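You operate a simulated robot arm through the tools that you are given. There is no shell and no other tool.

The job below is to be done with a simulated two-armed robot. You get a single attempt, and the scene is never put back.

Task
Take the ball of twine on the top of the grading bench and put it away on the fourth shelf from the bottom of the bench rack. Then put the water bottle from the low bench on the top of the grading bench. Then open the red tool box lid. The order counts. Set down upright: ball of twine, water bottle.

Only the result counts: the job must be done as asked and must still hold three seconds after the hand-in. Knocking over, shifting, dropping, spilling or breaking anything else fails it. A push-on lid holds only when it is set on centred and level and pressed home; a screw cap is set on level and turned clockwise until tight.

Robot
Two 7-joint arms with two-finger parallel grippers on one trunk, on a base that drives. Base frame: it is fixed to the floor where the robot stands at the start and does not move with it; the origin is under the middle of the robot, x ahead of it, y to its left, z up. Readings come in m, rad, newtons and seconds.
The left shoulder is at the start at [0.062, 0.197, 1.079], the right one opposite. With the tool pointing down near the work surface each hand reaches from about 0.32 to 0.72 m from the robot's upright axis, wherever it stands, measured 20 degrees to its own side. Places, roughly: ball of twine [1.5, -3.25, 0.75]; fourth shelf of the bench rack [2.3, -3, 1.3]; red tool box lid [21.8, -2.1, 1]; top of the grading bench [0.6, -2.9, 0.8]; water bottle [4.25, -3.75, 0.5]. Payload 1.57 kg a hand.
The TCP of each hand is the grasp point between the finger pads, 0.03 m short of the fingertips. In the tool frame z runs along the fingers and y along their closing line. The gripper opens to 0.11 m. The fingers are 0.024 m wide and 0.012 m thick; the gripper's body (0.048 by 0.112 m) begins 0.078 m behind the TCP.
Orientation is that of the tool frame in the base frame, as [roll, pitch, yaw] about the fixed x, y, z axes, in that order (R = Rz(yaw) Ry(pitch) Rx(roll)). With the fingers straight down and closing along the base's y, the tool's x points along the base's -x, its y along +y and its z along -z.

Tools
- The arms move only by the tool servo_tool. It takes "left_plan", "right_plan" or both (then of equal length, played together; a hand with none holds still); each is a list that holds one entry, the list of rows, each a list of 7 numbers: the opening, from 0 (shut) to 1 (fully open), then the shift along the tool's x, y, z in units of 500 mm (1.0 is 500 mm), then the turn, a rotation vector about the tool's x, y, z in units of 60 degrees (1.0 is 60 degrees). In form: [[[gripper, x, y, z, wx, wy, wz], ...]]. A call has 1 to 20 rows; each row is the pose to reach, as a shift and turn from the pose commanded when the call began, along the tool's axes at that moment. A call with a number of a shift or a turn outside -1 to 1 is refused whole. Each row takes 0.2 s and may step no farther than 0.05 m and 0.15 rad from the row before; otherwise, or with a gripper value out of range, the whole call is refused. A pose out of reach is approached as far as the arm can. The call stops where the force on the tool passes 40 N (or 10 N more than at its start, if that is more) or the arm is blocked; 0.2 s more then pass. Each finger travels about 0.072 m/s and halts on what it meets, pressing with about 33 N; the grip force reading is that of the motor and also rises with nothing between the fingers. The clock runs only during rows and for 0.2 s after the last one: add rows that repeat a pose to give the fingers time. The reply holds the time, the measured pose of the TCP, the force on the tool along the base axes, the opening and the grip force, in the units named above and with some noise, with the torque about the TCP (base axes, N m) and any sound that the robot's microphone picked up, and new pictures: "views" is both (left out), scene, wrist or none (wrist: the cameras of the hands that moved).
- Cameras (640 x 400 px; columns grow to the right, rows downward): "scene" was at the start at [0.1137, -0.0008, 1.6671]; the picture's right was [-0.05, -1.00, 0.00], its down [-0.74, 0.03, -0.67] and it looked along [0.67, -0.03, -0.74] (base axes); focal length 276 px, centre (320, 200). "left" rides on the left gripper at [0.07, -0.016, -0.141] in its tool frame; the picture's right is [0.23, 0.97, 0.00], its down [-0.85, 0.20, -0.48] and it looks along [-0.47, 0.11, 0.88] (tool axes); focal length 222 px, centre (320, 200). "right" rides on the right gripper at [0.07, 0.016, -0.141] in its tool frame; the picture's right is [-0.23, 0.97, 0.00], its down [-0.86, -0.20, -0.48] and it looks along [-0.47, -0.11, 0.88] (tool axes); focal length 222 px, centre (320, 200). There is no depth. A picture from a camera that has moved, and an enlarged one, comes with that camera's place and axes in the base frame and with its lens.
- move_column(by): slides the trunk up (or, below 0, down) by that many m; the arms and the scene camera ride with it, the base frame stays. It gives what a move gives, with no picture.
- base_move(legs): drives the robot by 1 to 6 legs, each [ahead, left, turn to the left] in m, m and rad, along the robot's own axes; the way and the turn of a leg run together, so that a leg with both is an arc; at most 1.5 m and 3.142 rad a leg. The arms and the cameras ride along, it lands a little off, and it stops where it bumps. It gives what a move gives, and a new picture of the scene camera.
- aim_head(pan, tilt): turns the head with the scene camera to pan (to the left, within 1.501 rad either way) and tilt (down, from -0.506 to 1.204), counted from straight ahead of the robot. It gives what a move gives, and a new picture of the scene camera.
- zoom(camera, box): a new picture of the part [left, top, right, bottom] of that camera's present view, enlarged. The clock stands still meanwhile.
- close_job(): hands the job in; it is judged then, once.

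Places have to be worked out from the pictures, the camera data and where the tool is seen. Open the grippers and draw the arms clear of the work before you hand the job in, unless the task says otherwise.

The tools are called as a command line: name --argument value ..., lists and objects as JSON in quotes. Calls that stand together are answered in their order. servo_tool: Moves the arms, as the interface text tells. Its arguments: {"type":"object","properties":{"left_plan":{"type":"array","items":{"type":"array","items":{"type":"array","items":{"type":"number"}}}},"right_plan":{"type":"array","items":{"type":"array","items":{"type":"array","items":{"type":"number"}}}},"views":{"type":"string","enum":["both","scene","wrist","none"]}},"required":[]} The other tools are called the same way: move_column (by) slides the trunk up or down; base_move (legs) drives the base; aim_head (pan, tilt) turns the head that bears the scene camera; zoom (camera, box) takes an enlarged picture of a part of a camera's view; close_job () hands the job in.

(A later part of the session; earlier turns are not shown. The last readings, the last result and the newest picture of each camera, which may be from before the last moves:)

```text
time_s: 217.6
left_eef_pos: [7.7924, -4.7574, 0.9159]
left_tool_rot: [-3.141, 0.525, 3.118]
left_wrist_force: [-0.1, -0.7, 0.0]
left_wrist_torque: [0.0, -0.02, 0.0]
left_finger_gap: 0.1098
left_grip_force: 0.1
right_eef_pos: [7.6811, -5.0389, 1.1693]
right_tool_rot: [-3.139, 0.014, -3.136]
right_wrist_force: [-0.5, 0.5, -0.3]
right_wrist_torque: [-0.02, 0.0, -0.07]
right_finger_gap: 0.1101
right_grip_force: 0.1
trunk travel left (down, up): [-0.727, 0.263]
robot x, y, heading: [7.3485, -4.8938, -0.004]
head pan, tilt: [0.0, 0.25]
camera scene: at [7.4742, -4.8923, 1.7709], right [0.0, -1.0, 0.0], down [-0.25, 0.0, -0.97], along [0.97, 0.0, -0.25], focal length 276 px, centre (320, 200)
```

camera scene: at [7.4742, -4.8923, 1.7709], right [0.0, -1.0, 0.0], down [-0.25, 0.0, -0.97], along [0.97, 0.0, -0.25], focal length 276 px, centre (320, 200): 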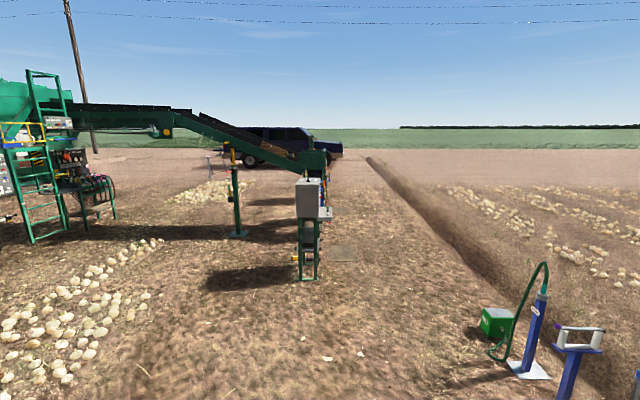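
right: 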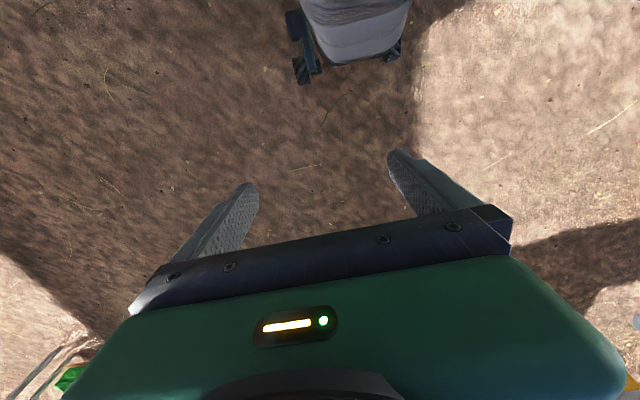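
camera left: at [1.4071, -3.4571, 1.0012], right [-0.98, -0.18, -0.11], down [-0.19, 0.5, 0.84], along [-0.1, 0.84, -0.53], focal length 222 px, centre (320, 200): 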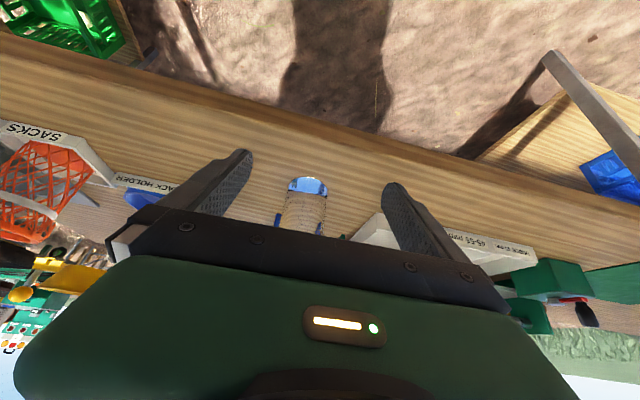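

The elevator's control post stands at about (10.7, –4.76) with a green jack box at (9.7, –6.5); I pass between at y≈–5.7.

base_move --legs '[[1.2, -0.45, 0], [1.0, -0.36, 0], [1.45, 0, 0], [1.45, 0, 0]]'

aim_head --pan 0.3 --tilt 0.25

```text
time_s: 242.8
left_eef_pos: [12.9028, -5.4548, 0.9161]
left_tool_rot: [3.14, 0.528, -3.114]
left_wrist_force: [-0.4, -0.3, -1.0]
left_wrist_torque: [-0.01, 0.0, -0.01]
left_finger_gap: 0.11
left_grip_force: 0.0
right_eef_pos: [12.8074, -5.7419, 1.1707]
right_tool_rot: [-3.139, 0.014, -3.087]
right_wrist_force: [0.3, 0.2, -0.7]
right_wrist_torque: [-0.01, 0.0, 0.01]
right_finger_gap: 0.1098
right_grip_force: 0.0
trunk travel left (down, up): [-0.727, 0.263]
robot x, y, heading: [12.462, -5.6149, 0.053]
head pan, tilt: [0.0, 0.25]
camera scene: at [12.5921, -5.6056, 1.771], right [0.05, -1.0, 0.0], down [-0.25, -0.01, -0.97], along [0.97, 0.05, -0.25], focal length 276 px, centre (320, 200)
```

scene: 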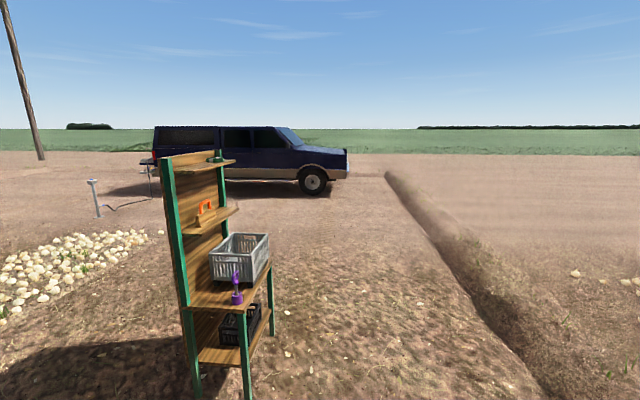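

```text
time_s: 243.6
left_eef_pos: [12.9041, -5.4542, 0.9155]
left_tool_rot: [-3.141, 0.528, -3.115]
left_wrist_force: [-0.1, 0.8, 0.4]
left_wrist_torque: [0.0, -0.04, -0.01]
left_finger_gap: 0.1096
left_grip_force: 0.0
right_eef_pos: [12.8066, -5.7417, 1.1701]
right_tool_rot: [-3.14, 0.013, -3.087]
right_wrist_force: [-0.7, 0.1, -0.3]
right_wrist_torque: [0.0, -0.01, 0.0]
right_finger_gap: 0.1102
right_grip_force: 0.0
trunk travel left (down, up): [-0.727, 0.263]
robot x, y, heading: [12.4603, -5.6136, 0.045]
head pan, tilt: [0.3, 0.25]
camera scene: at [12.5877, -5.5782, 1.7709], right [0.34, -0.94, 0.0], down [-0.23, -0.08, -0.97], along [0.91, 0.33, -0.25], focal length 276 px, centre (320, 200)
```

scene: 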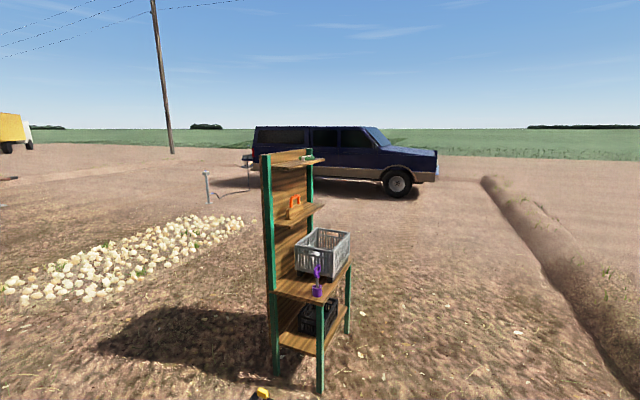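

A wooden shelf unit stands at about (14.0–14.7, –5.0) and the van lies beyond at x≳20.6. I pass south of the shelf, then head north-east toward the van's rear.

base_move --legs '[[0, 0, -0.05], [1.2, -0.25, 0], [1.45, 0, 0], [1.1, 0.9, 0], [1.1, 0.9, 0]]'

aim_head --pan 0.3 --tilt 0.25

```text
time_s: 270.3
left_eef_pos: [17.8322, -4.0904, 0.9169]
left_tool_rot: [3.14, 0.526, 3.076]
left_wrist_force: [0.2, -0.3, 0.1]
left_wrist_torque: [0.03, 0.01, -0.01]
left_finger_gap: 0.1099
left_grip_force: 0.1
right_eef_pos: [17.7073, -4.3687, 1.1698]
right_tool_rot: [-3.14, 0.014, 3.102]
right_wrist_force: [0.8, -1.5, -0.6]
right_wrist_torque: [0.03, -0.01, 0.0]
right_finger_gap: 0.1102
right_grip_force: 0.0
trunk travel left (down, up): [-0.727, 0.263]
robot x, y, heading: [17.3842, -4.2092, -0.043]
head pan, tilt: [0.3, 0.25]
camera scene: at [17.5043, -4.1855, 1.771], right [0.25, -0.97, 0.0], down [-0.24, -0.06, -0.97], along [0.94, 0.24, -0.25], focal length 276 px, centre (320, 200)
```

scene: 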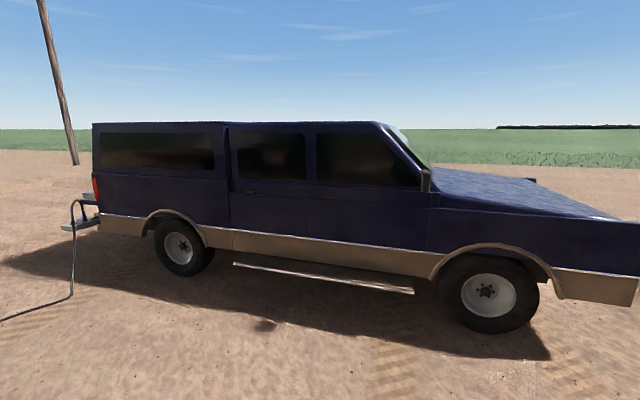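

```text
time_s: 270.9
left_eef_pos: [17.8301, -4.0912, 0.9162]
left_tool_rot: [3.139, 0.527, 3.075]
left_wrist_force: [-0.6, 0.1, -0.5]
left_wrist_torque: [0.01, 0.03, 0.0]
left_finger_gap: 0.11
left_grip_force: 0.1
right_eef_pos: [17.7069, -4.3687, 1.1701]
right_tool_rot: [-3.141, 0.013, 3.101]
right_wrist_force: [0.0, -0.2, -0.1]
right_wrist_torque: [-0.01, -0.02, 0.01]
right_finger_gap: 0.1102
right_grip_force: 0.1
trunk travel left (down, up): [-0.727, 0.263]
robot x, y, heading: [17.3825, -4.2077, -0.049]
head pan, tilt: [0.3, 0.25]
camera scene: at [17.5049, -4.1836, 1.7709], right [0.25, -0.97, 0.0], down [-0.24, -0.06, -0.97], along [0.94, 0.24, -0.25], focal length 276 px, centre (320, 200)
```

scene: 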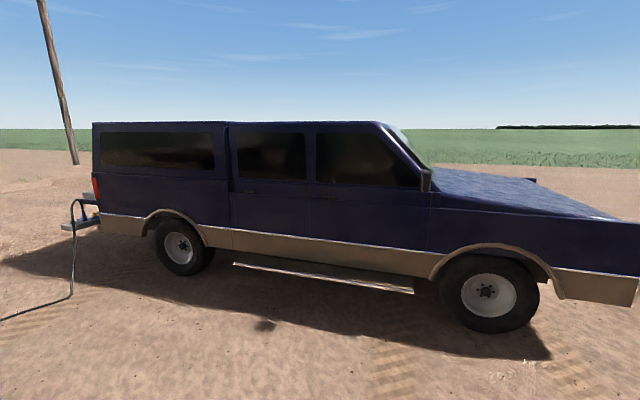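

The van's rear with an open tailgate is at its left (north) end, and a hose runs there from a standpipe. I look left to plan a way round.

aim_head --pan 1.1 --tilt 0.35

zoom --camera "scene" --box '[300, 100, 640, 350]'

```text
time_s: 272.0
left_eef_pos: [17.83, -4.0909, 0.9149]
left_tool_rot: [-3.141, 0.526, 3.076]
left_wrist_force: [0.2, 0.3, 0.4]
left_wrist_torque: [-0.01, -0.02, -0.01]
left_finger_gap: 0.1102
left_grip_force: 0.0
right_eef_pos: [17.707, -4.3678, 1.1697]
right_tool_rot: [-3.139, 0.015, 3.102]
right_wrist_force: [0.4, -1.2, -0.3]
right_wrist_torque: [0.03, 0.04, -0.02]
right_finger_gap: 0.1099
right_grip_force: 0.1
trunk travel left (down, up): [-0.727, 0.263]
robot x, y, heading: [17.3793, -4.2091, -0.046]
head pan, tilt: [1.1, 0.351]
camera scene: at [17.4607, -4.1264, 1.7616], right [0.87, -0.49, 0.0], down [-0.17, -0.3, -0.94], along [0.46, 0.82, -0.34], focal length 276 px, centre (320, 200)
```

scene: 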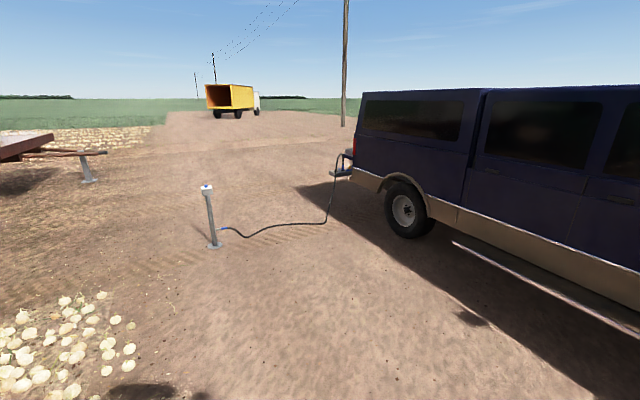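

```text
1.60 times, centred on (470, 225) of scene
camera zoom: at [17.4607, -4.1264, 1.7616], right [0.87, -0.49, 0.0], down [-0.17, -0.3, -0.94], along [0.46, 0.82, -0.34], focal length 442 px, centre (80, 160)
```

zoom: 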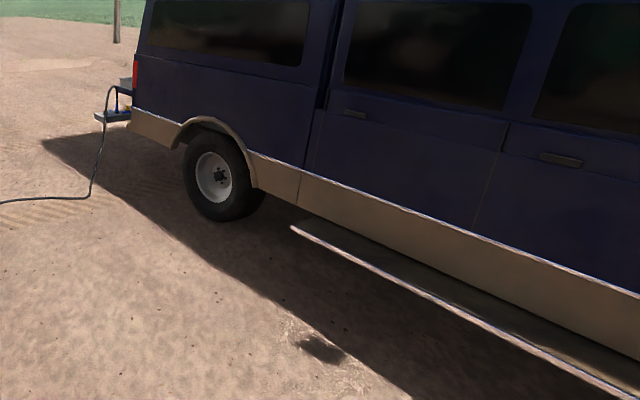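

A standpipe stands at (17.8, –0.69) with its hose running east to the van; onions lie west at x≲17.0. I turn north and drive up to pass west of the standpipe, checking on the way.

base_move --legs '[[0, 0, 1.617], [1.0, -0.12, 0], [0.9, -0.1, 0]]'

aim_head --pan 0.0 --tilt 0.6

```text
time_s: 285.5
left_eef_pos: [17.4929, -1.8737, 0.9172]
left_tool_rot: [-3.14, 0.528, -1.609]
left_wrist_force: [0.0, 1.0, 0.3]
left_wrist_torque: [-0.02, 0.05, 0.01]
left_finger_gap: 0.11
left_grip_force: 0.0
right_eef_pos: [17.773, -1.9896, 1.1704]
right_tool_rot: [-3.139, 0.016, -1.582]
right_wrist_force: [-0.4, 0.0, -0.4]
right_wrist_torque: [0.04, -0.04, -0.02]
right_finger_gap: 0.11
right_grip_force: 0.1
trunk travel left (down, up): [-0.727, 0.263]
robot x, y, heading: [17.6237, -2.3197, 1.552]
head pan, tilt: [1.1, 0.351]
camera scene: at [17.5427, -2.2426, 1.7616], right [0.47, 0.88, 0.0], down [0.3, -0.16, -0.94], along [-0.83, 0.44, -0.34], focal length 276 px, centre (320, 200)
```

scene: 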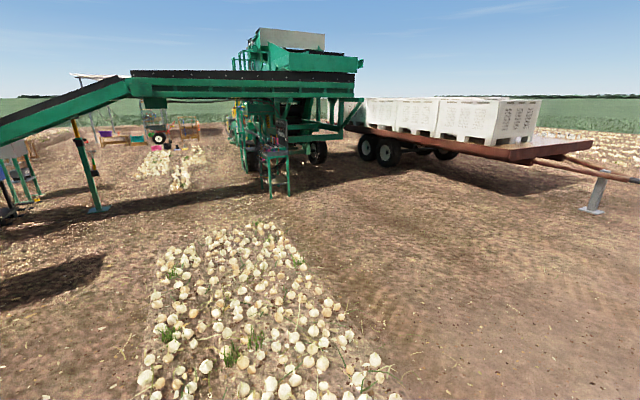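

```text
time_s: 286.8
left_eef_pos: [17.4934, -1.8734, 0.9171]
left_tool_rot: [3.141, 0.527, -1.61]
left_wrist_force: [0.0, 0.0, 0.1]
left_wrist_torque: [0.0, 0.0, 0.01]
left_finger_gap: 0.11
left_grip_force: 0.0
right_eef_pos: [17.7745, -1.9893, 1.1691]
right_tool_rot: [-3.141, 0.015, -1.581]
right_wrist_force: [0.1, 1.0, -0.2]
right_wrist_torque: [0.0, -0.01, 0.02]
right_finger_gap: 0.1101
right_grip_force: 0.0
trunk travel left (down, up): [-0.727, 0.263]
robot x, y, heading: [17.6207, -2.3195, 1.555]
head pan, tilt: [0.0, 0.6]
camera scene: at [17.627, -2.1965, 1.7387], right [1.0, -0.02, 0.0], down [-0.01, -0.57, -0.82], along [0.01, 0.82, -0.57], focal length 276 px, centre (320, 200)
```

scene: 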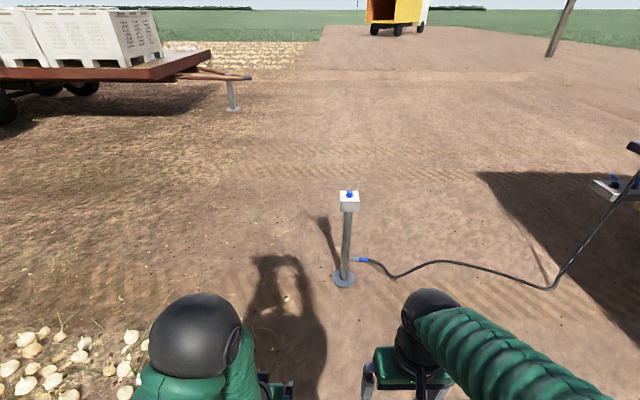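

The standpipe is at (17.83, –0.79) and onions stay at x<16.75. I pass at x≈17.2, continue to y≈0.6, then turn east.

base_move --legs '[[0, 0, 0.016], [0.9, 0.42, 0], [1.45, 0, 0], [0.7, 0, 0], [0, 0, -1.571]]'

aim_head --pan -0.3 --tilt 0.3

```text
time_s: 306.5
left_eef_pos: [17.6837, 0.8431, 0.9167]
left_tool_rot: [3.14, 0.528, 3.058]
left_wrist_force: [-0.3, 0.2, 0.0]
left_wrist_torque: [-0.01, -0.01, 0.0]
left_finger_gap: 0.1102
left_grip_force: 0.0
right_eef_pos: [17.5561, 0.5686, 1.1701]
right_tool_rot: [-3.14, 0.014, 3.085]
right_wrist_force: [-0.4, 0.5, -0.2]
right_wrist_torque: [0.02, -0.01, 0.0]
right_finger_gap: 0.11
right_grip_force: 0.0
trunk travel left (down, up): [-0.727, 0.263]
robot x, y, heading: [17.2336, 0.733, -0.064]
head pan, tilt: [0.0, 0.6]
camera scene: at [17.3538, 0.7279, 1.7387], right [-0.06, -1.0, 0.0], down [-0.57, 0.04, -0.82], along [0.82, -0.05, -0.57], focal length 276 px, centre (320, 200)
```

scene: 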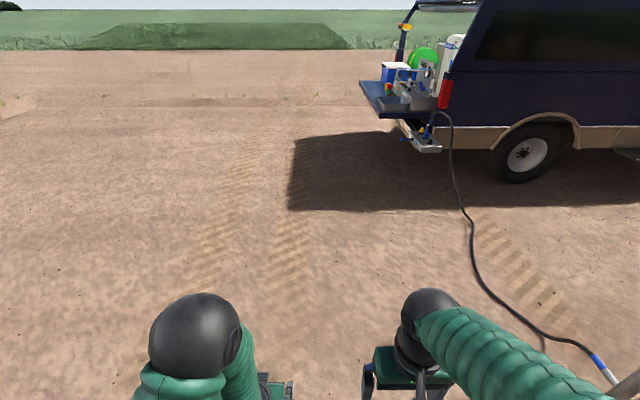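

```text
time_s: 307.3
left_eef_pos: [17.6822, 0.844, 0.9171]
left_tool_rot: [-3.142, 0.529, 3.057]
left_wrist_force: [0.0, 0.1, -0.7]
left_wrist_torque: [0.01, -0.05, 0.02]
left_finger_gap: 0.1101
left_grip_force: 0.2
right_eef_pos: [17.5541, 0.5682, 1.1714]
right_tool_rot: [-3.14, 0.016, 3.085]
right_wrist_force: [-0.6, -0.1, 0.1]
right_wrist_torque: [0.03, 0.0, -0.01]
right_finger_gap: 0.1098
right_grip_force: 0.0
trunk travel left (down, up): [-0.727, 0.263]
robot x, y, heading: [17.2303, 0.7368, -0.059]
head pan, tilt: [-0.3, 0.3]
camera scene: at [17.3528, 0.7, 1.7661], right [-0.35, -0.94, 0.0], down [-0.28, 0.11, -0.95], along [0.89, -0.34, -0.3], focal length 276 px, centre (320, 200)
```

scene: 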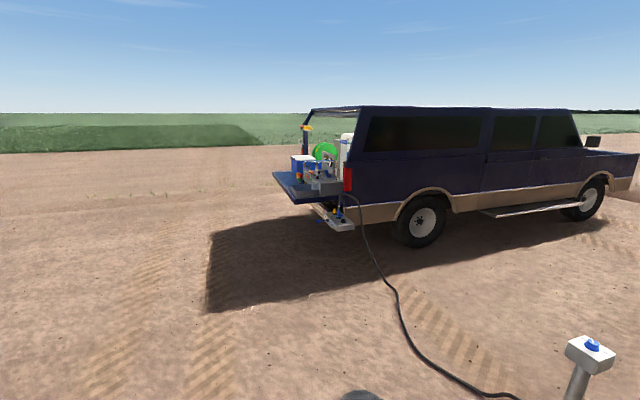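

The van's tailgate is open with gear on it at about (20.2–21.7, –0.2, 0.8). I drive east to stand behind the tailgate and look in.

base_move --legs '[[0, 0, 0.06], [1.3, 0.1, 0], [1.3, 0.1, 0], [1.1, 0.1, 0], [0, 0, -1.571]]'

aim_head --pan 0.0 --tilt 0.3

```text
time_s: 329.6
left_eef_pos: [21.0863, 0.5395, 0.9169]
left_tool_rot: [3.14, 0.529, 1.523]
left_wrist_force: [0.1, 0.5, 0.0]
left_wrist_torque: [-0.02, 0.0, -0.04]
left_finger_gap: 0.1101
left_grip_force: 0.0
right_eef_pos: [20.8072, 0.657, 1.1709]
right_tool_rot: [-3.14, 0.017, 1.552]
right_wrist_force: [-0.4, 0.0, -0.3]
right_wrist_torque: [-0.02, 0.0, -0.01]
right_finger_gap: 0.11
right_grip_force: 0.1
trunk travel left (down, up): [-0.727, 0.263]
robot x, y, heading: [20.9615, 0.9819, -1.599]
head pan, tilt: [-0.3, 0.3]
camera scene: at [20.9308, 0.8672, 1.7662], right [-0.95, 0.32, 0.0], down [0.09, 0.28, -0.95], along [-0.31, -0.9, -0.3], focal length 276 px, centre (320, 200)
```

scene: 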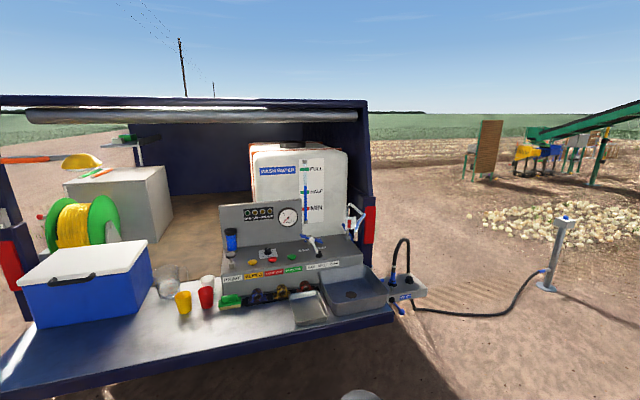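

```text
time_s: 330.4
left_eef_pos: [21.086, 0.5398, 0.9169]
left_tool_rot: [-3.141, 0.528, 1.524]
left_wrist_force: [0.7, 0.5, 0.0]
left_wrist_torque: [-0.01, 0.03, -0.04]
left_finger_gap: 0.1102
left_grip_force: 0.1
right_eef_pos: [20.8081, 0.6586, 1.1705]
right_tool_rot: [-3.139, 0.016, 1.552]
right_wrist_force: [0.0, 0.0, 0.0]
right_wrist_torque: [-0.03, -0.01, -0.01]
right_finger_gap: 0.11
right_grip_force: 0.0
trunk travel left (down, up): [-0.727, 0.263]
robot x, y, heading: [20.9578, 0.9881, -1.603]
head pan, tilt: [0.0, 0.3]
camera scene: at [20.958, 0.8624, 1.7662], right [-1.0, 0.03, 0.0], down [0.01, 0.3, -0.95], along [-0.03, -0.95, -0.3], focal length 276 px, centre (320, 200)
```

scene: 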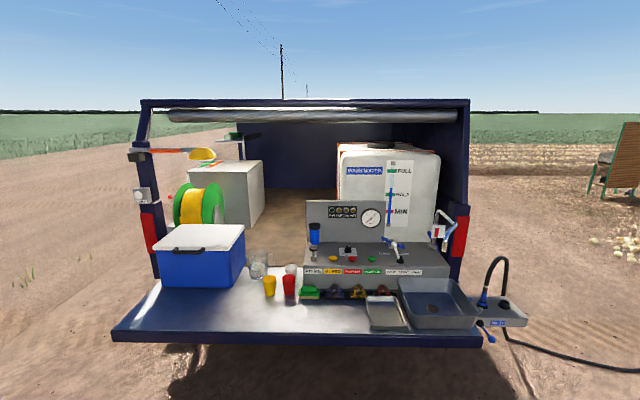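

The van's east side looks open, so the tool box is likely reached from there. I strafe east to x≈23 and look along that side.

base_move --legs '[[0, 0, 0.03], [0, 1.2, 0], [0, 1.2, 0]]'

aim_head --pan -0.3 --tilt 0.3

```text
time_s: 342.6
left_eef_pos: [23.5171, 0.5878, 0.9174]
left_tool_rot: [-3.139, 0.53, 1.566]
left_wrist_force: [0.0, 0.3, -0.4]
left_wrist_torque: [-0.03, 0.01, -0.01]
left_finger_gap: 0.11
left_grip_force: 0.1
right_eef_pos: [23.2332, 0.6932, 1.171]
right_tool_rot: [-3.137, 0.017, 1.595]
right_wrist_force: [-0.1, 0.4, 0.6]
right_wrist_torque: [0.01, 0.01, 0.01]
right_finger_gap: 0.1103
right_grip_force: 0.1
trunk travel left (down, up): [-0.727, 0.263]
robot x, y, heading: [23.3724, 1.031, -1.552]
head pan, tilt: [0.0, 0.3]
camera scene: at [23.349, 0.9042, 1.7664], right [-1.0, -0.02, -0.01], down [0.01, 0.3, -0.95], along [0.02, -0.95, -0.3], focal length 276 px, centre (320, 200)
```

scene: 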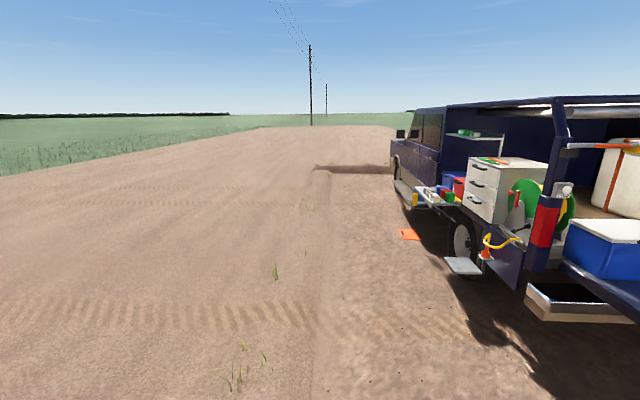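

```text
time_s: 343.4
left_eef_pos: [23.5243, 0.5876, 0.916]
left_tool_rot: [-3.126, 0.531, 1.574]
left_wrist_force: [0.2, 0.3, 0.7]
left_wrist_torque: [-0.02, -0.01, 0.02]
left_finger_gap: 0.11
left_grip_force: 0.1
right_eef_pos: [23.2436, 0.6939, 1.1723]
right_tool_rot: [-3.129, 0.016, 1.593]
right_wrist_force: [0.2, 0.4, 0.0]
right_wrist_torque: [-0.01, 0.04, 0.01]
right_finger_gap: 0.1098
right_grip_force: 0.0
trunk travel left (down, up): [-0.727, 0.263]
robot x, y, heading: [23.3716, 1.0299, -1.555]
head pan, tilt: [-0.3, 0.3]
camera scene: at [23.3324, 0.9071, 1.766], right [-0.96, 0.28, -0.01], down [0.09, 0.29, -0.95], along [-0.27, -0.92, -0.3], focal length 276 px, centre (320, 200)
```

scene: 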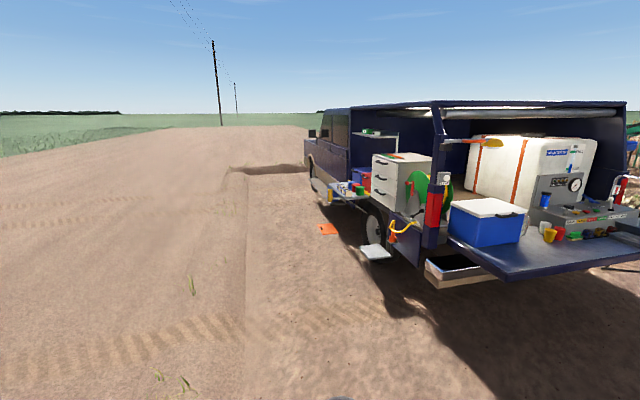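

The side is open: a blue box and a red box sit on it around (21.97, –2.05), with mats on the ground below. I drive south along x≈23.4 and turn to face west.

base_move --legs '[[0, 0, -0.016], [1.5, 0, 0], [1.5, 0, 0], [0, 0, -1.571]]'

aim_head --pan 0.0 --tilt 0.4

```text
time_s: 349.7
left_eef_pos: [23.4658, -0.7028, 0.9155]
left_tool_rot: [-3.102, 0.538, 1.526]
left_wrist_force: [-0.1, 0.4, 0.2]
left_wrist_torque: [-0.03, -0.06, 0.05]
left_finger_gap: 0.11
left_grip_force: 0.0
right_eef_pos: [23.1987, -0.5776, 1.1775]
right_tool_rot: [-3.109, 0.027, 1.533]
right_wrist_force: [-1.4, -0.5, -0.3]
right_wrist_torque: [-0.05, -0.03, -0.02]
right_finger_gap: 0.1099
right_grip_force: 0.1
trunk travel left (down, up): [-0.727, 0.263]
robot x, y, heading: [23.3175, -0.2614, -1.618]
head pan, tilt: [-0.3, 0.3]
stopped in leg 2: the robot was blocked; the commanded pose is now the measured one
camera scene: at [23.2813, -0.369, 1.7669], right [-0.94, 0.34, 0.0], down [0.1, 0.27, -0.96], along [-0.33, -0.9, -0.29], focal length 276 px, centre (320, 200)
```

scene: 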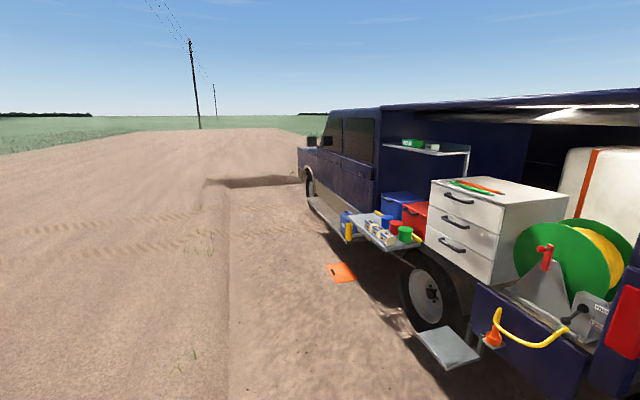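

```text
time_s: 350.5
left_eef_pos: [23.4667, -0.7096, 0.9135]
left_tool_rot: [-3.101, 0.529, 1.528]
left_wrist_force: [-0.2, -0.4, -0.2]
left_wrist_torque: [0.05, -0.03, 0.04]
left_finger_gap: 0.1099
left_grip_force: 0.0
right_eef_pos: [23.1997, -0.5863, 1.1745]
right_tool_rot: [-3.107, 0.019, 1.533]
right_wrist_force: [-0.3, -0.1, 0.7]
right_wrist_torque: [0.01, -0.04, -0.02]
right_finger_gap: 0.11
right_grip_force: 0.1
trunk travel left (down, up): [-0.727, 0.263]
robot x, y, heading: [23.3199, -0.2608, -1.617]
head pan, tilt: [0.0, 0.4]
camera scene: at [23.3106, -0.3884, 1.7566], right [-1.0, 0.05, 0.0], down [0.02, 0.39, -0.92], along [-0.04, -0.92, -0.39], focal length 276 px, centre (320, 200)
```

scene: 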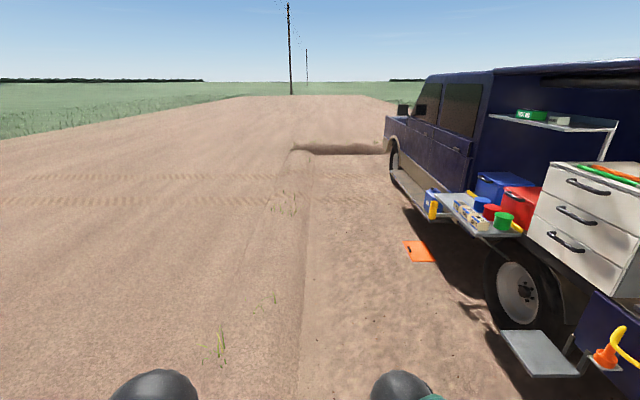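

The base is stuck on a ground seam near x≈23.3 (it's slightly tilted). I back off a little and shift west onto the ground beside the van.

base_move --legs '[[-0.15, 0, 0], [0, -0.55, 0.046]]'

```text
time_s: 354.6
left_eef_pos: [22.9558, -0.5369, 0.9139]
left_tool_rot: [-3.092, 0.532, 1.583]
left_wrist_force: [0.8, 0.1, -0.7]
left_wrist_torque: [-0.02, 0.02, -0.03]
left_finger_gap: 0.1101
left_grip_force: 0.2
right_eef_pos: [22.6851, -0.4268, 1.1775]
right_tool_rot: [-3.102, 0.023, 1.588]
right_wrist_force: [-0.8, 0.5, -0.8]
right_wrist_torque: [0.0, 0.04, -0.02]
right_finger_gap: 0.1099
right_grip_force: 0.0
trunk travel left (down, up): [-0.727, 0.263]
robot x, y, heading: [22.7777, -0.0992, -1.57]
head pan, tilt: [0.0, 0.4]
camera scene: at [22.7884, -0.2224, 1.7569], right [-1.0, -0.01, 0.0], down [-0.01, 0.39, -0.92], along [0.0, -0.92, -0.39], focal length 276 px, centre (320, 200)
```

scene: 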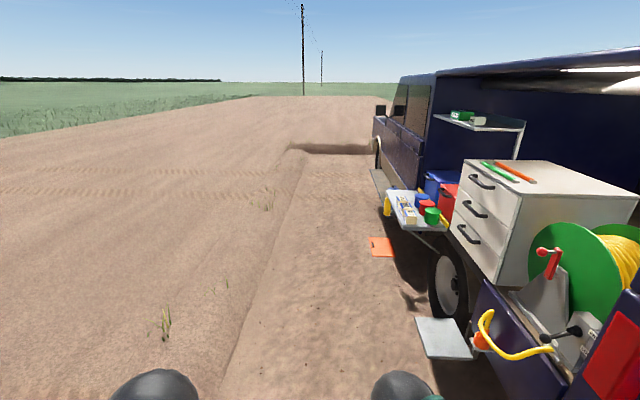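

Still slightly tilted (sloping ground) but free. I drive south along the van's side.

base_move --legs '[[1.0, 0, 0], [0.9, 0, 0]]'

```text
time_s: 364.3
left_eef_pos: [22.9806, -2.4594, 0.9144]
left_tool_rot: [-3.095, 0.535, 1.594]
left_wrist_force: [-0.5, 0.4, -0.6]
left_wrist_torque: [-0.02, 0.02, -0.03]
left_finger_gap: 0.1098
left_grip_force: 0.0
right_eef_pos: [22.7081, -2.3523, 1.1765]
right_tool_rot: [-3.105, 0.025, 1.599]
right_wrist_force: [0.1, 0.3, 0.1]
right_wrist_torque: [0.02, -0.01, 0.02]
right_finger_gap: 0.1101
right_grip_force: 0.0
trunk travel left (down, up): [-0.727, 0.263]
robot x, y, heading: [22.8057, -2.0244, -1.557]
head pan, tilt: [0.0, 0.4]
camera scene: at [22.808, -2.1473, 1.757], right [-1.0, -0.02, 0.0], down [-0.01, 0.39, -0.92], along [0.02, -0.92, -0.39], focal length 276 px, centre (320, 200)
```

scene: 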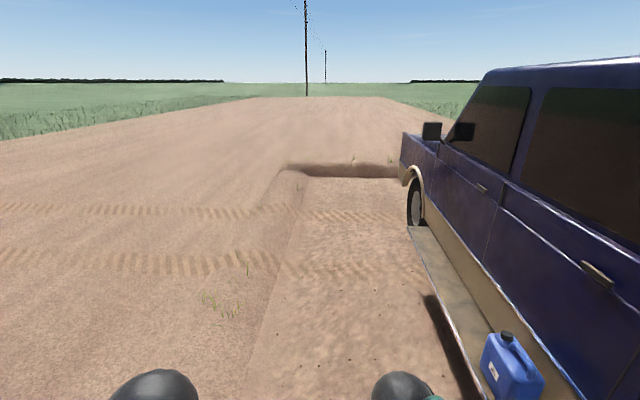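

I shift 0.25 m away from the van before turning west so the hands don't sweep over the fold-out shelf.

base_move --legs '[[0, 0.25, 0]]'

base_move --legs '[[0, 0, -1.571]]'

aim_head --pan 0.0 --tilt 0.6

```text
time_s: 366.1
left_eef_pos: [23.2235, -2.4554, 0.9154]
left_tool_rot: [-3.107, 0.533, 1.582]
left_wrist_force: [-0.2, -0.2, 0.4]
left_wrist_torque: [-0.01, -0.03, -0.01]
left_finger_gap: 0.1101
left_grip_force: 0.0
right_eef_pos: [22.9501, -2.348, 1.1762]
right_tool_rot: [-3.113, 0.025, 1.593]
right_wrist_force: [-0.3, -0.1, -0.2]
right_wrist_torque: [0.01, -0.01, -0.03]
right_finger_gap: 0.1102
right_grip_force: 0.0
trunk travel left (down, up): [-0.727, 0.263]
robot x, y, heading: [23.0551, -2.0189, -1.554]
head pan, tilt: [0.0, 0.4]
camera scene: at [23.0465, -2.1441, 1.7569], right [-1.0, -0.01, -0.01], down [0.0, 0.39, -0.92], along [0.02, -0.92, -0.39], focal length 276 px, centre (320, 200)
```

scene: 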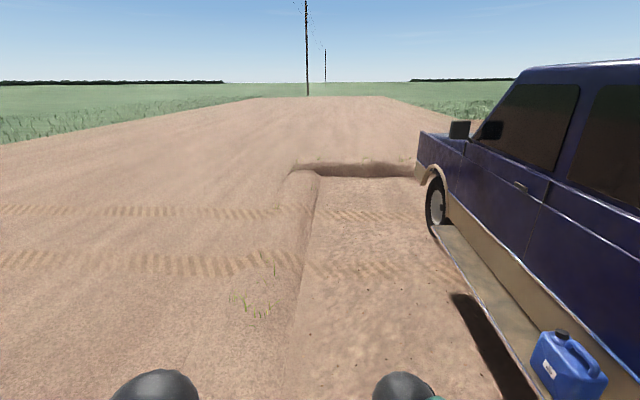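

```text
time_s: 370.3
left_eef_pos: [22.6244, -2.2013, 0.9149]
left_tool_rot: [-3.098, 0.536, 0.027]
left_wrist_force: [-0.3, -0.2, 0.5]
left_wrist_torque: [-0.04, 0.01, -0.01]
left_finger_gap: 0.1101
left_grip_force: 0.0
right_eef_pos: [22.7284, -1.9266, 1.1764]
right_tool_rot: [-3.106, 0.026, 0.035]
right_wrist_force: [0.4, -0.7, 0.2]
right_wrist_torque: [0.0, 0.01, 0.01]
right_finger_gap: 0.1101
right_grip_force: 0.2
trunk travel left (down, up): [-0.727, 0.263]
robot x, y, heading: [23.0575, -2.0223, -3.112]
head pan, tilt: [0.0, 0.4]
camera scene: at [22.9321, -2.0225, 1.7569], right [-0.03, 1.0, 0.0], down [0.39, 0.01, -0.92], along [-0.92, -0.02, -0.39], focal length 276 px, centre (320, 200)
```

scene: 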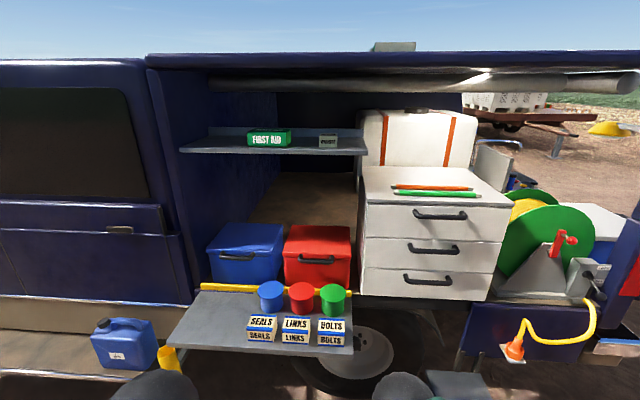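

```text
time_s: 371.0
left_eef_pos: [22.6242, -2.2005, 0.9158]
left_tool_rot: [-3.098, 0.535, 0.028]
left_wrist_force: [-0.8, -0.3, 0.3]
left_wrist_torque: [0.02, -0.02, 0.0]
left_finger_gap: 0.11
left_grip_force: 0.0
right_eef_pos: [22.7299, -1.9283, 1.1768]
right_tool_rot: [-3.107, 0.027, 0.034]
right_wrist_force: [0.3, -0.5, -0.3]
right_wrist_torque: [0.0, 0.0, 0.01]
right_finger_gap: 0.1099
right_grip_force: 0.1
trunk travel left (down, up): [-0.727, 0.263]
robot x, y, heading: [23.0546, -2.0225, -3.116]
head pan, tilt: [0.0, 0.6]
camera scene: at [22.9363, -2.0223, 1.7388], right [-0.03, 1.0, 0.0], down [0.57, 0.01, -0.82], along [-0.82, -0.02, -0.57], focal length 276 px, centre (320, 200)
```

scene: 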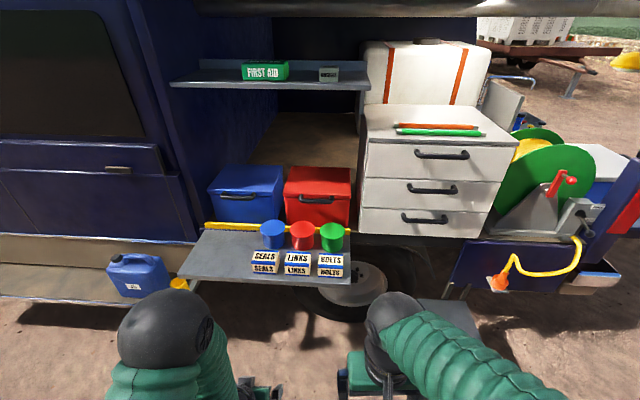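

Here is the red tool box, with its handle on the lid's front, behind small cans and boxes on a fold-out shelf, and another shelf above. I zoom in.

zoom --camera "scene" --box '[190, 140, 370, 290]'

zoom --camera "scene" --box '[150, 30, 390, 170]'

zoom --camera "left" --box '[0, 0, 640, 400]'

```text
2.67 times, centred on (280, 215) of scene
camera zoom: at [22.9363, -2.0223, 1.7388], right [-0.03, 1.0, 0.0], down [0.57, 0.01, -0.82], along [-0.82, -0.02, -0.57], focal length 737 px, centre (427, 160)
```

zoom: 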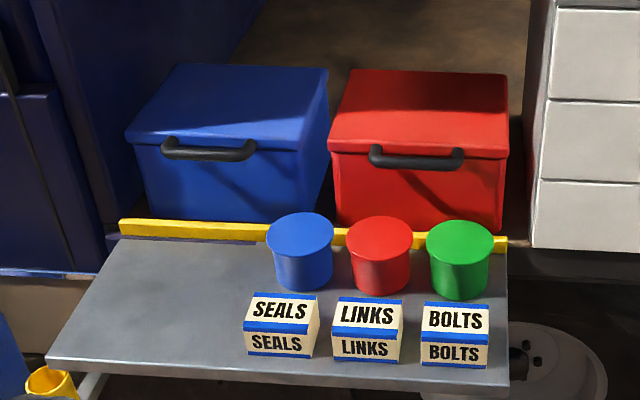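

```text
2.67 times, centred on (270, 100) of scene
camera zoom: at [22.9363, -2.0223, 1.7388], right [-0.03, 1.0, 0.0], down [0.57, 0.01, -0.82], along [-0.82, -0.02, -0.57], focal length 737 px, centre (453, 467)
```

zoom: 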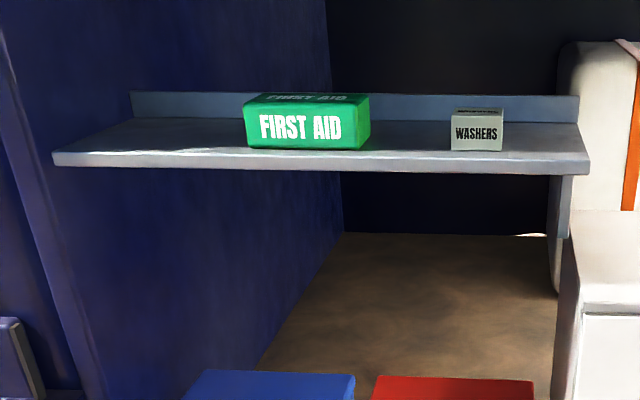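

```text
1.00 times, centred on (320, 200) of left (not enlarged: the box is as wide or as high as the picture)
camera zoom: at [22.7568, -2.1859, 1.0004], right [0.2, -0.97, -0.15], down [-0.49, -0.23, 0.84], along [-0.85, -0.09, -0.52], focal length 222 px, centre (320, 200)
```

zoom: 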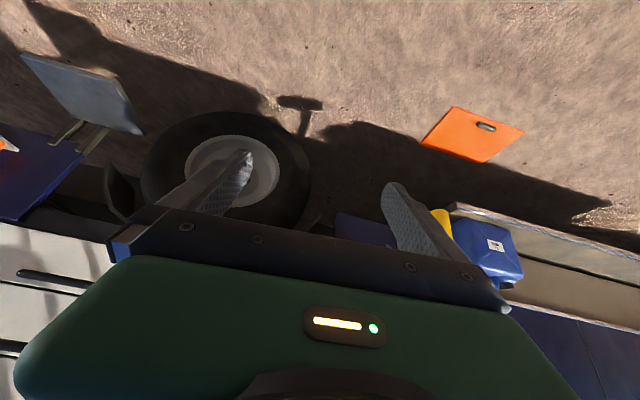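

I raise the trunk 0.25 m to get vertical parallax for measuring the box, lid, handle and shelf.

move_column --by 0.25

zoom --camera "scene" --box '[190, 190, 370, 340]'

zoom --camera "scene" --box '[150, 60, 390, 200]'

```text
time_s: 373.6
left_eef_pos: [22.6236, -2.2009, 1.1654]
left_tool_rot: [-3.098, 0.534, 0.029]
left_wrist_force: [-0.5, 0.3, 0.1]
left_wrist_torque: [-0.02, -0.04, 0.0]
left_finger_gap: 0.1099
left_grip_force: 0.1
right_eef_pos: [22.729, -1.9282, 1.4285]
right_tool_rot: [-3.106, 0.026, 0.035]
right_wrist_force: [-0.8, -0.6, 0.7]
right_wrist_torque: [-0.01, 0.0, -0.01]
right_finger_gap: 0.1101
right_grip_force: 0.1
trunk travel left (down, up): [-0.977, 0.013]
robot x, y, heading: [23.0501, -2.0186, -3.11]
head pan, tilt: [0.0, 0.6]
```

```text
2.67 times, centred on (280, 265) of scene
camera zoom: at [22.9359, -2.0224, 1.9887], right [-0.03, 1.0, 0.0], down [0.57, 0.01, -0.82], along [-0.82, -0.02, -0.57], focal length 737 px, centre (427, 27)
```

zoom: 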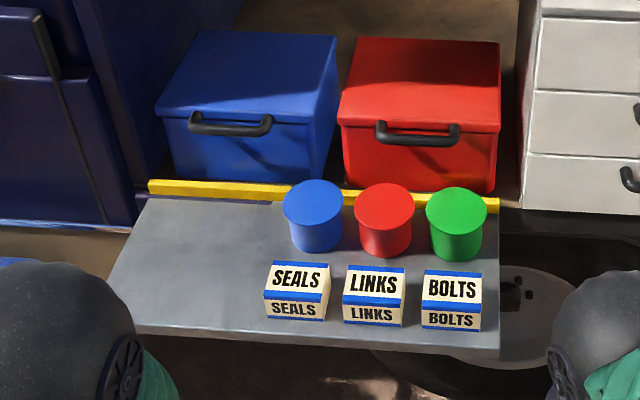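

```text
2.67 times, centred on (270, 130) of scene
camera zoom: at [22.9359, -2.0224, 1.9887], right [-0.03, 1.0, 0.0], down [0.57, 0.01, -0.82], along [-0.82, -0.02, -0.57], focal length 737 px, centre (453, 387)
```

zoom: 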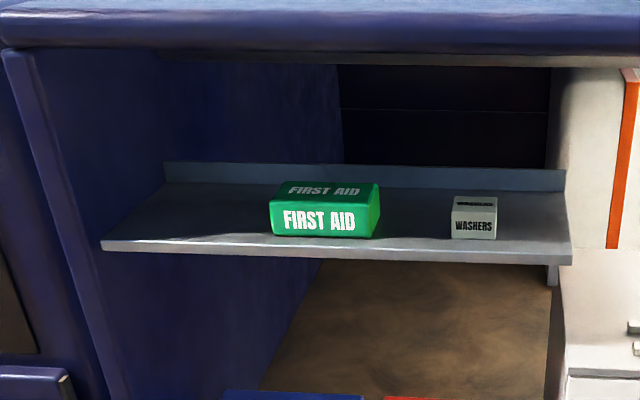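

I zoom further on the red box's lid and handle.

zoom --camera "scene" --box '[280, 190, 350, 260]'

zoom --camera "right" --box '[0, 0, 640, 400]'

zoom --camera "left" --box '[0, 0, 640, 400]'

```text
5.71 times, centred on (315, 225) of scene
camera zoom: at [22.9359, -2.0224, 1.9887], right [-0.03, 1.0, 0.0], down [0.57, 0.01, -0.82], along [-0.82, -0.02, -0.57], focal length 1579 px, centre (349, 57)
```

zoom: 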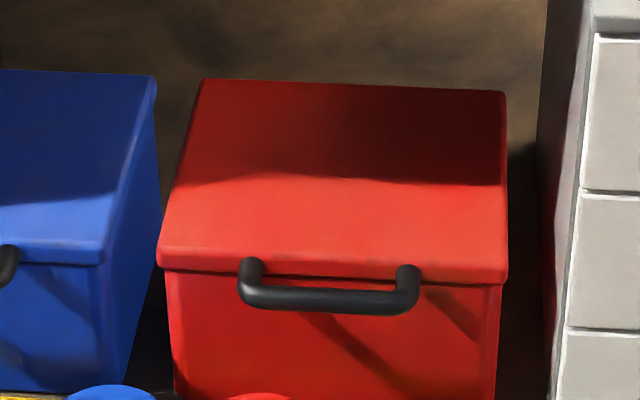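

```text
1.00 times, centred on (320, 200) of right (not enlarged: the box is as wide or as high as the picture)
camera zoom: at [22.8035, -1.9468, 1.5661], right [-0.19, -0.98, -0.03], down [-0.85, 0.15, 0.51], along [-0.49, 0.12, -0.86], focal length 222 px, centre (320, 200)
```

zoom: 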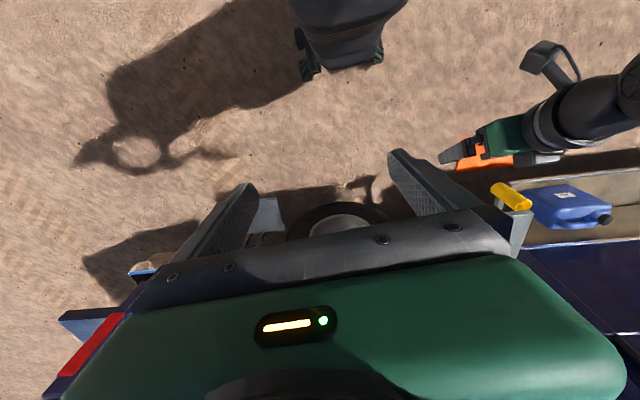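

```text
1.00 times, centred on (320, 200) of left (not enlarged: the box is as wide or as high as the picture)
camera zoom: at [22.7565, -2.1859, 1.2504], right [0.2, -0.97, -0.15], down [-0.49, -0.23, 0.84], along [-0.85, -0.09, -0.52], focal length 222 px, centre (320, 200)
```

zoom: 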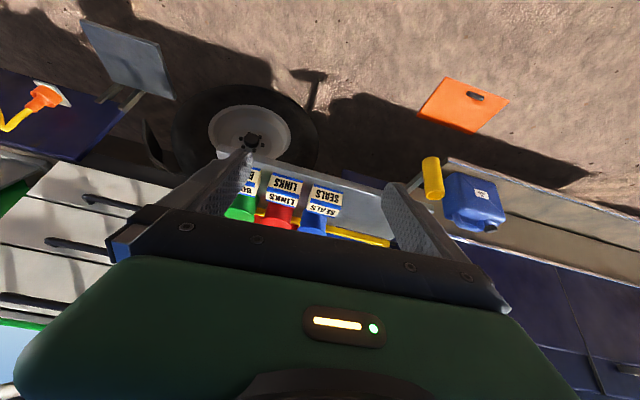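

Measured: handle bar centre ≈(21.92, –2.07, 1.04), ~0.15 m wide, on the lid's front lip; lid hinge ≈x 21.6; fold-out shelf edge x≈22.21 at z 0.82; upper shelf at z≈1.5 with front edge x≈21.88. To lift the lid under that upper shelf I want a nearly horizontal tool, so I test that orientation with the left arm in free space.

servo_tool --left_plan '[[[0.2, -0.047, -0.002, 0.028, 0, -0.11, 0], [0.0, -0.095, -0.003, 0.056, 0, -0.22, 0], [0.0, -0.142, -0.005, 0.084, 0, -0.33, 0], [0.0, -0.189, -0.006, 0.112, 0, -0.44, 0], [0.0, -0.236, -0.008, 0.14, 0, -0.55, 0], [0.0, -0.284, -0.01, 0.168, 0, -0.66, 0], [0.0, -0.331, -0.011, 0.196, 0, -0.77, 0], [0.0, -0.378, -0.013, 0.224, 0, -0.88, 0], [0.0, -0.378, -0.013, 0.224, 0, -0.88, 0]]]' --views "both"

```text
time_s: 375.6
left_eef_pos: [22.4038, -2.1956, 1.1646]
left_tool_rot: [-2.816, 1.451, 0.329]
left_wrist_force: [0.1, -0.6, -0.1]
left_wrist_torque: [0.03, -0.01, -0.01]
left_finger_gap: 0.0
left_grip_force: 21.3
right_eef_pos: [22.7293, -1.9269, 1.4271]
right_tool_rot: [-3.107, 0.029, 0.034]
right_wrist_force: [0.0, 0.9, 0.8]
right_wrist_torque: [0.05, -0.01, 0.02]
right_finger_gap: 0.1101
right_grip_force: 0.0
trunk travel left (down, up): [-0.977, 0.013]
robot x, y, heading: [23.0587, -2.0233, -3.113]
head pan, tilt: [0.0, 0.6]
camera scene: at [22.9347, -2.0225, 1.9886], right [-0.03, 1.0, 0.0], down [0.57, 0.01, -0.82], along [-0.82, -0.02, -0.57], focal length 276 px, centre (320, 200)
camera left: at [22.5523, -2.1753, 1.11], right [0.03, -0.96, -0.26], down [0.38, -0.23, 0.9], along [-0.92, -0.13, 0.36], focal length 222 px, centre (320, 200)
```

scene: 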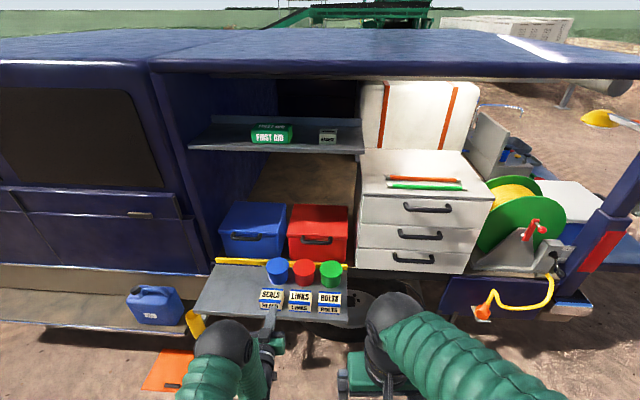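
left: 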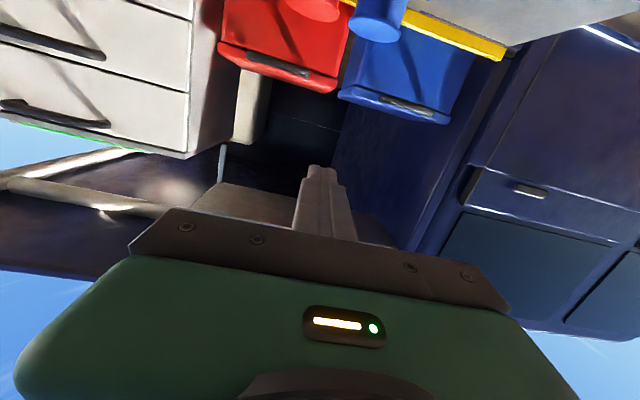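

The horizontal pose is attainable. I set it to 20° below horizontal, lower the trunk so the closed fingers will pass between the cans (top ≈0.92) and the handle bar (≈1.03), and then drive closer.

servo_tool --left_plan '[[[0.0, 0, 0, 0, -0.0015, 0.1125, 0.0185], [0.0, 0, 0, 0, -0.003, 0.225, 0.037], [0.0, 0, 0, 0, -0.003, 0.225, 0.037]]]' --views "none"

move_column --by -0.15

base_move --legs '[[0, -0.12, 0], [0.25, 0, 0]]'

zoom --camera "left" --box '[0, 0, 640, 400]'

```text
time_s: 376.4
left_eef_pos: [22.4047, -2.1965, 1.1655]
left_tool_rot: [3.139, 1.22, -0.004]
left_wrist_force: [-0.2, -0.3, -0.6]
left_wrist_torque: [-0.02, 0.02, 0.02]
left_finger_gap: 0.0
left_grip_force: 21.5
right_eef_pos: [22.7293, -1.9276, 1.4271]
right_tool_rot: [-3.107, 0.026, 0.035]
right_wrist_force: [-0.1, -0.2, -0.2]
right_wrist_torque: [0.0, -0.03, -0.01]
right_finger_gap: 0.1104
right_grip_force: 0.0
trunk travel left (down, up): [-0.977, 0.013]
robot x, y, heading: [23.0576, -2.0263, -3.116]
head pan, tilt: [0.0, 0.6]
```

```text
time_s: 378.1
left_eef_pos: [22.4051, -2.1959, 1.0154]
left_tool_rot: [3.139, 1.222, -0.001]
left_wrist_force: [0.7, 0.6, 0.7]
left_wrist_torque: [0.0, 0.03, -0.01]
left_finger_gap: 0.0
left_grip_force: 21.4
right_eef_pos: [22.73, -1.9271, 1.2777]
right_tool_rot: [-3.108, 0.026, 0.036]
right_wrist_force: [0.1, 0.2, 0.0]
right_wrist_torque: [-0.01, -0.01, -0.01]
right_finger_gap: 0.1102
right_grip_force: 0.2
trunk travel left (down, up): [-0.827, 0.163]
robot x, y, heading: [23.0588, -2.023, -3.119]
head pan, tilt: [0.0, 0.6]
```

```text
time_s: 380.8
left_eef_pos: [22.1464, -2.0717, 1.0177]
left_tool_rot: [3.121, 1.225, -0.025]
left_wrist_force: [0.4, -0.3, -0.4]
left_wrist_torque: [0.01, -0.02, 0.02]
left_finger_gap: 0.0
left_grip_force: 21.3
right_eef_pos: [22.4731, -1.8016, 1.2781]
right_tool_rot: [-3.114, 0.03, 0.026]
right_wrist_force: [0.2, 0.5, -0.2]
right_wrist_torque: [0.0, 0.0, -0.03]
right_finger_gap: 0.11
right_grip_force: 0.1
trunk travel left (down, up): [-0.827, 0.163]
robot x, y, heading: [22.7961, -1.9053, -3.119]
head pan, tilt: [0.0, 0.6]
camera scene: at [22.6807, -1.8844, 1.839], right [-0.02, 1.0, -0.01], down [0.56, 0.0, -0.83], along [-0.83, -0.02, -0.56], focal length 276 px, centre (320, 200)
```

scene: 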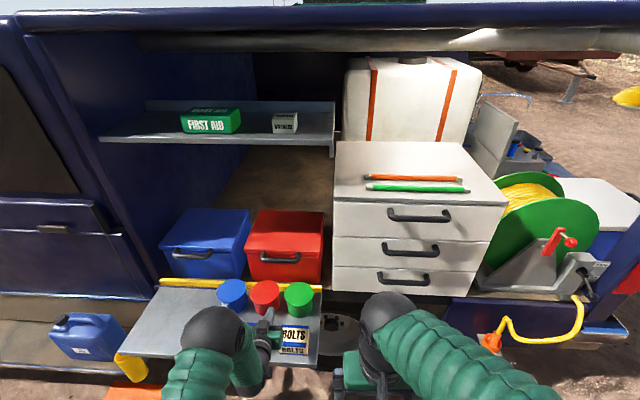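

```text
1.00 times, centred on (320, 200) of left (not enlarged: the box is as wide or as high as the picture)
camera zoom: at [22.3032, -2.054, 0.9989], right [0.07, -0.98, -0.21], down [0.16, -0.19, 0.97], along [-0.98, -0.1, 0.14], focal length 222 px, centre (320, 200)
```

zoom: 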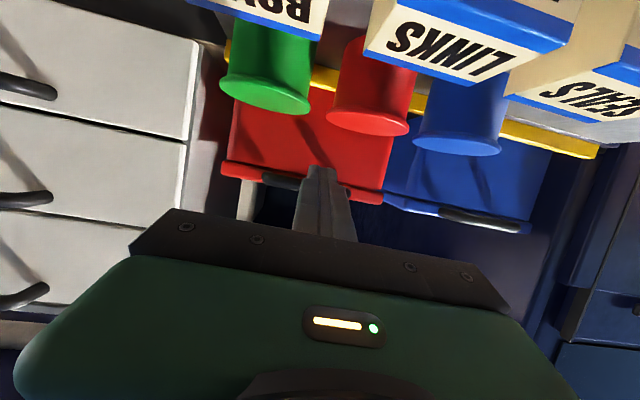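

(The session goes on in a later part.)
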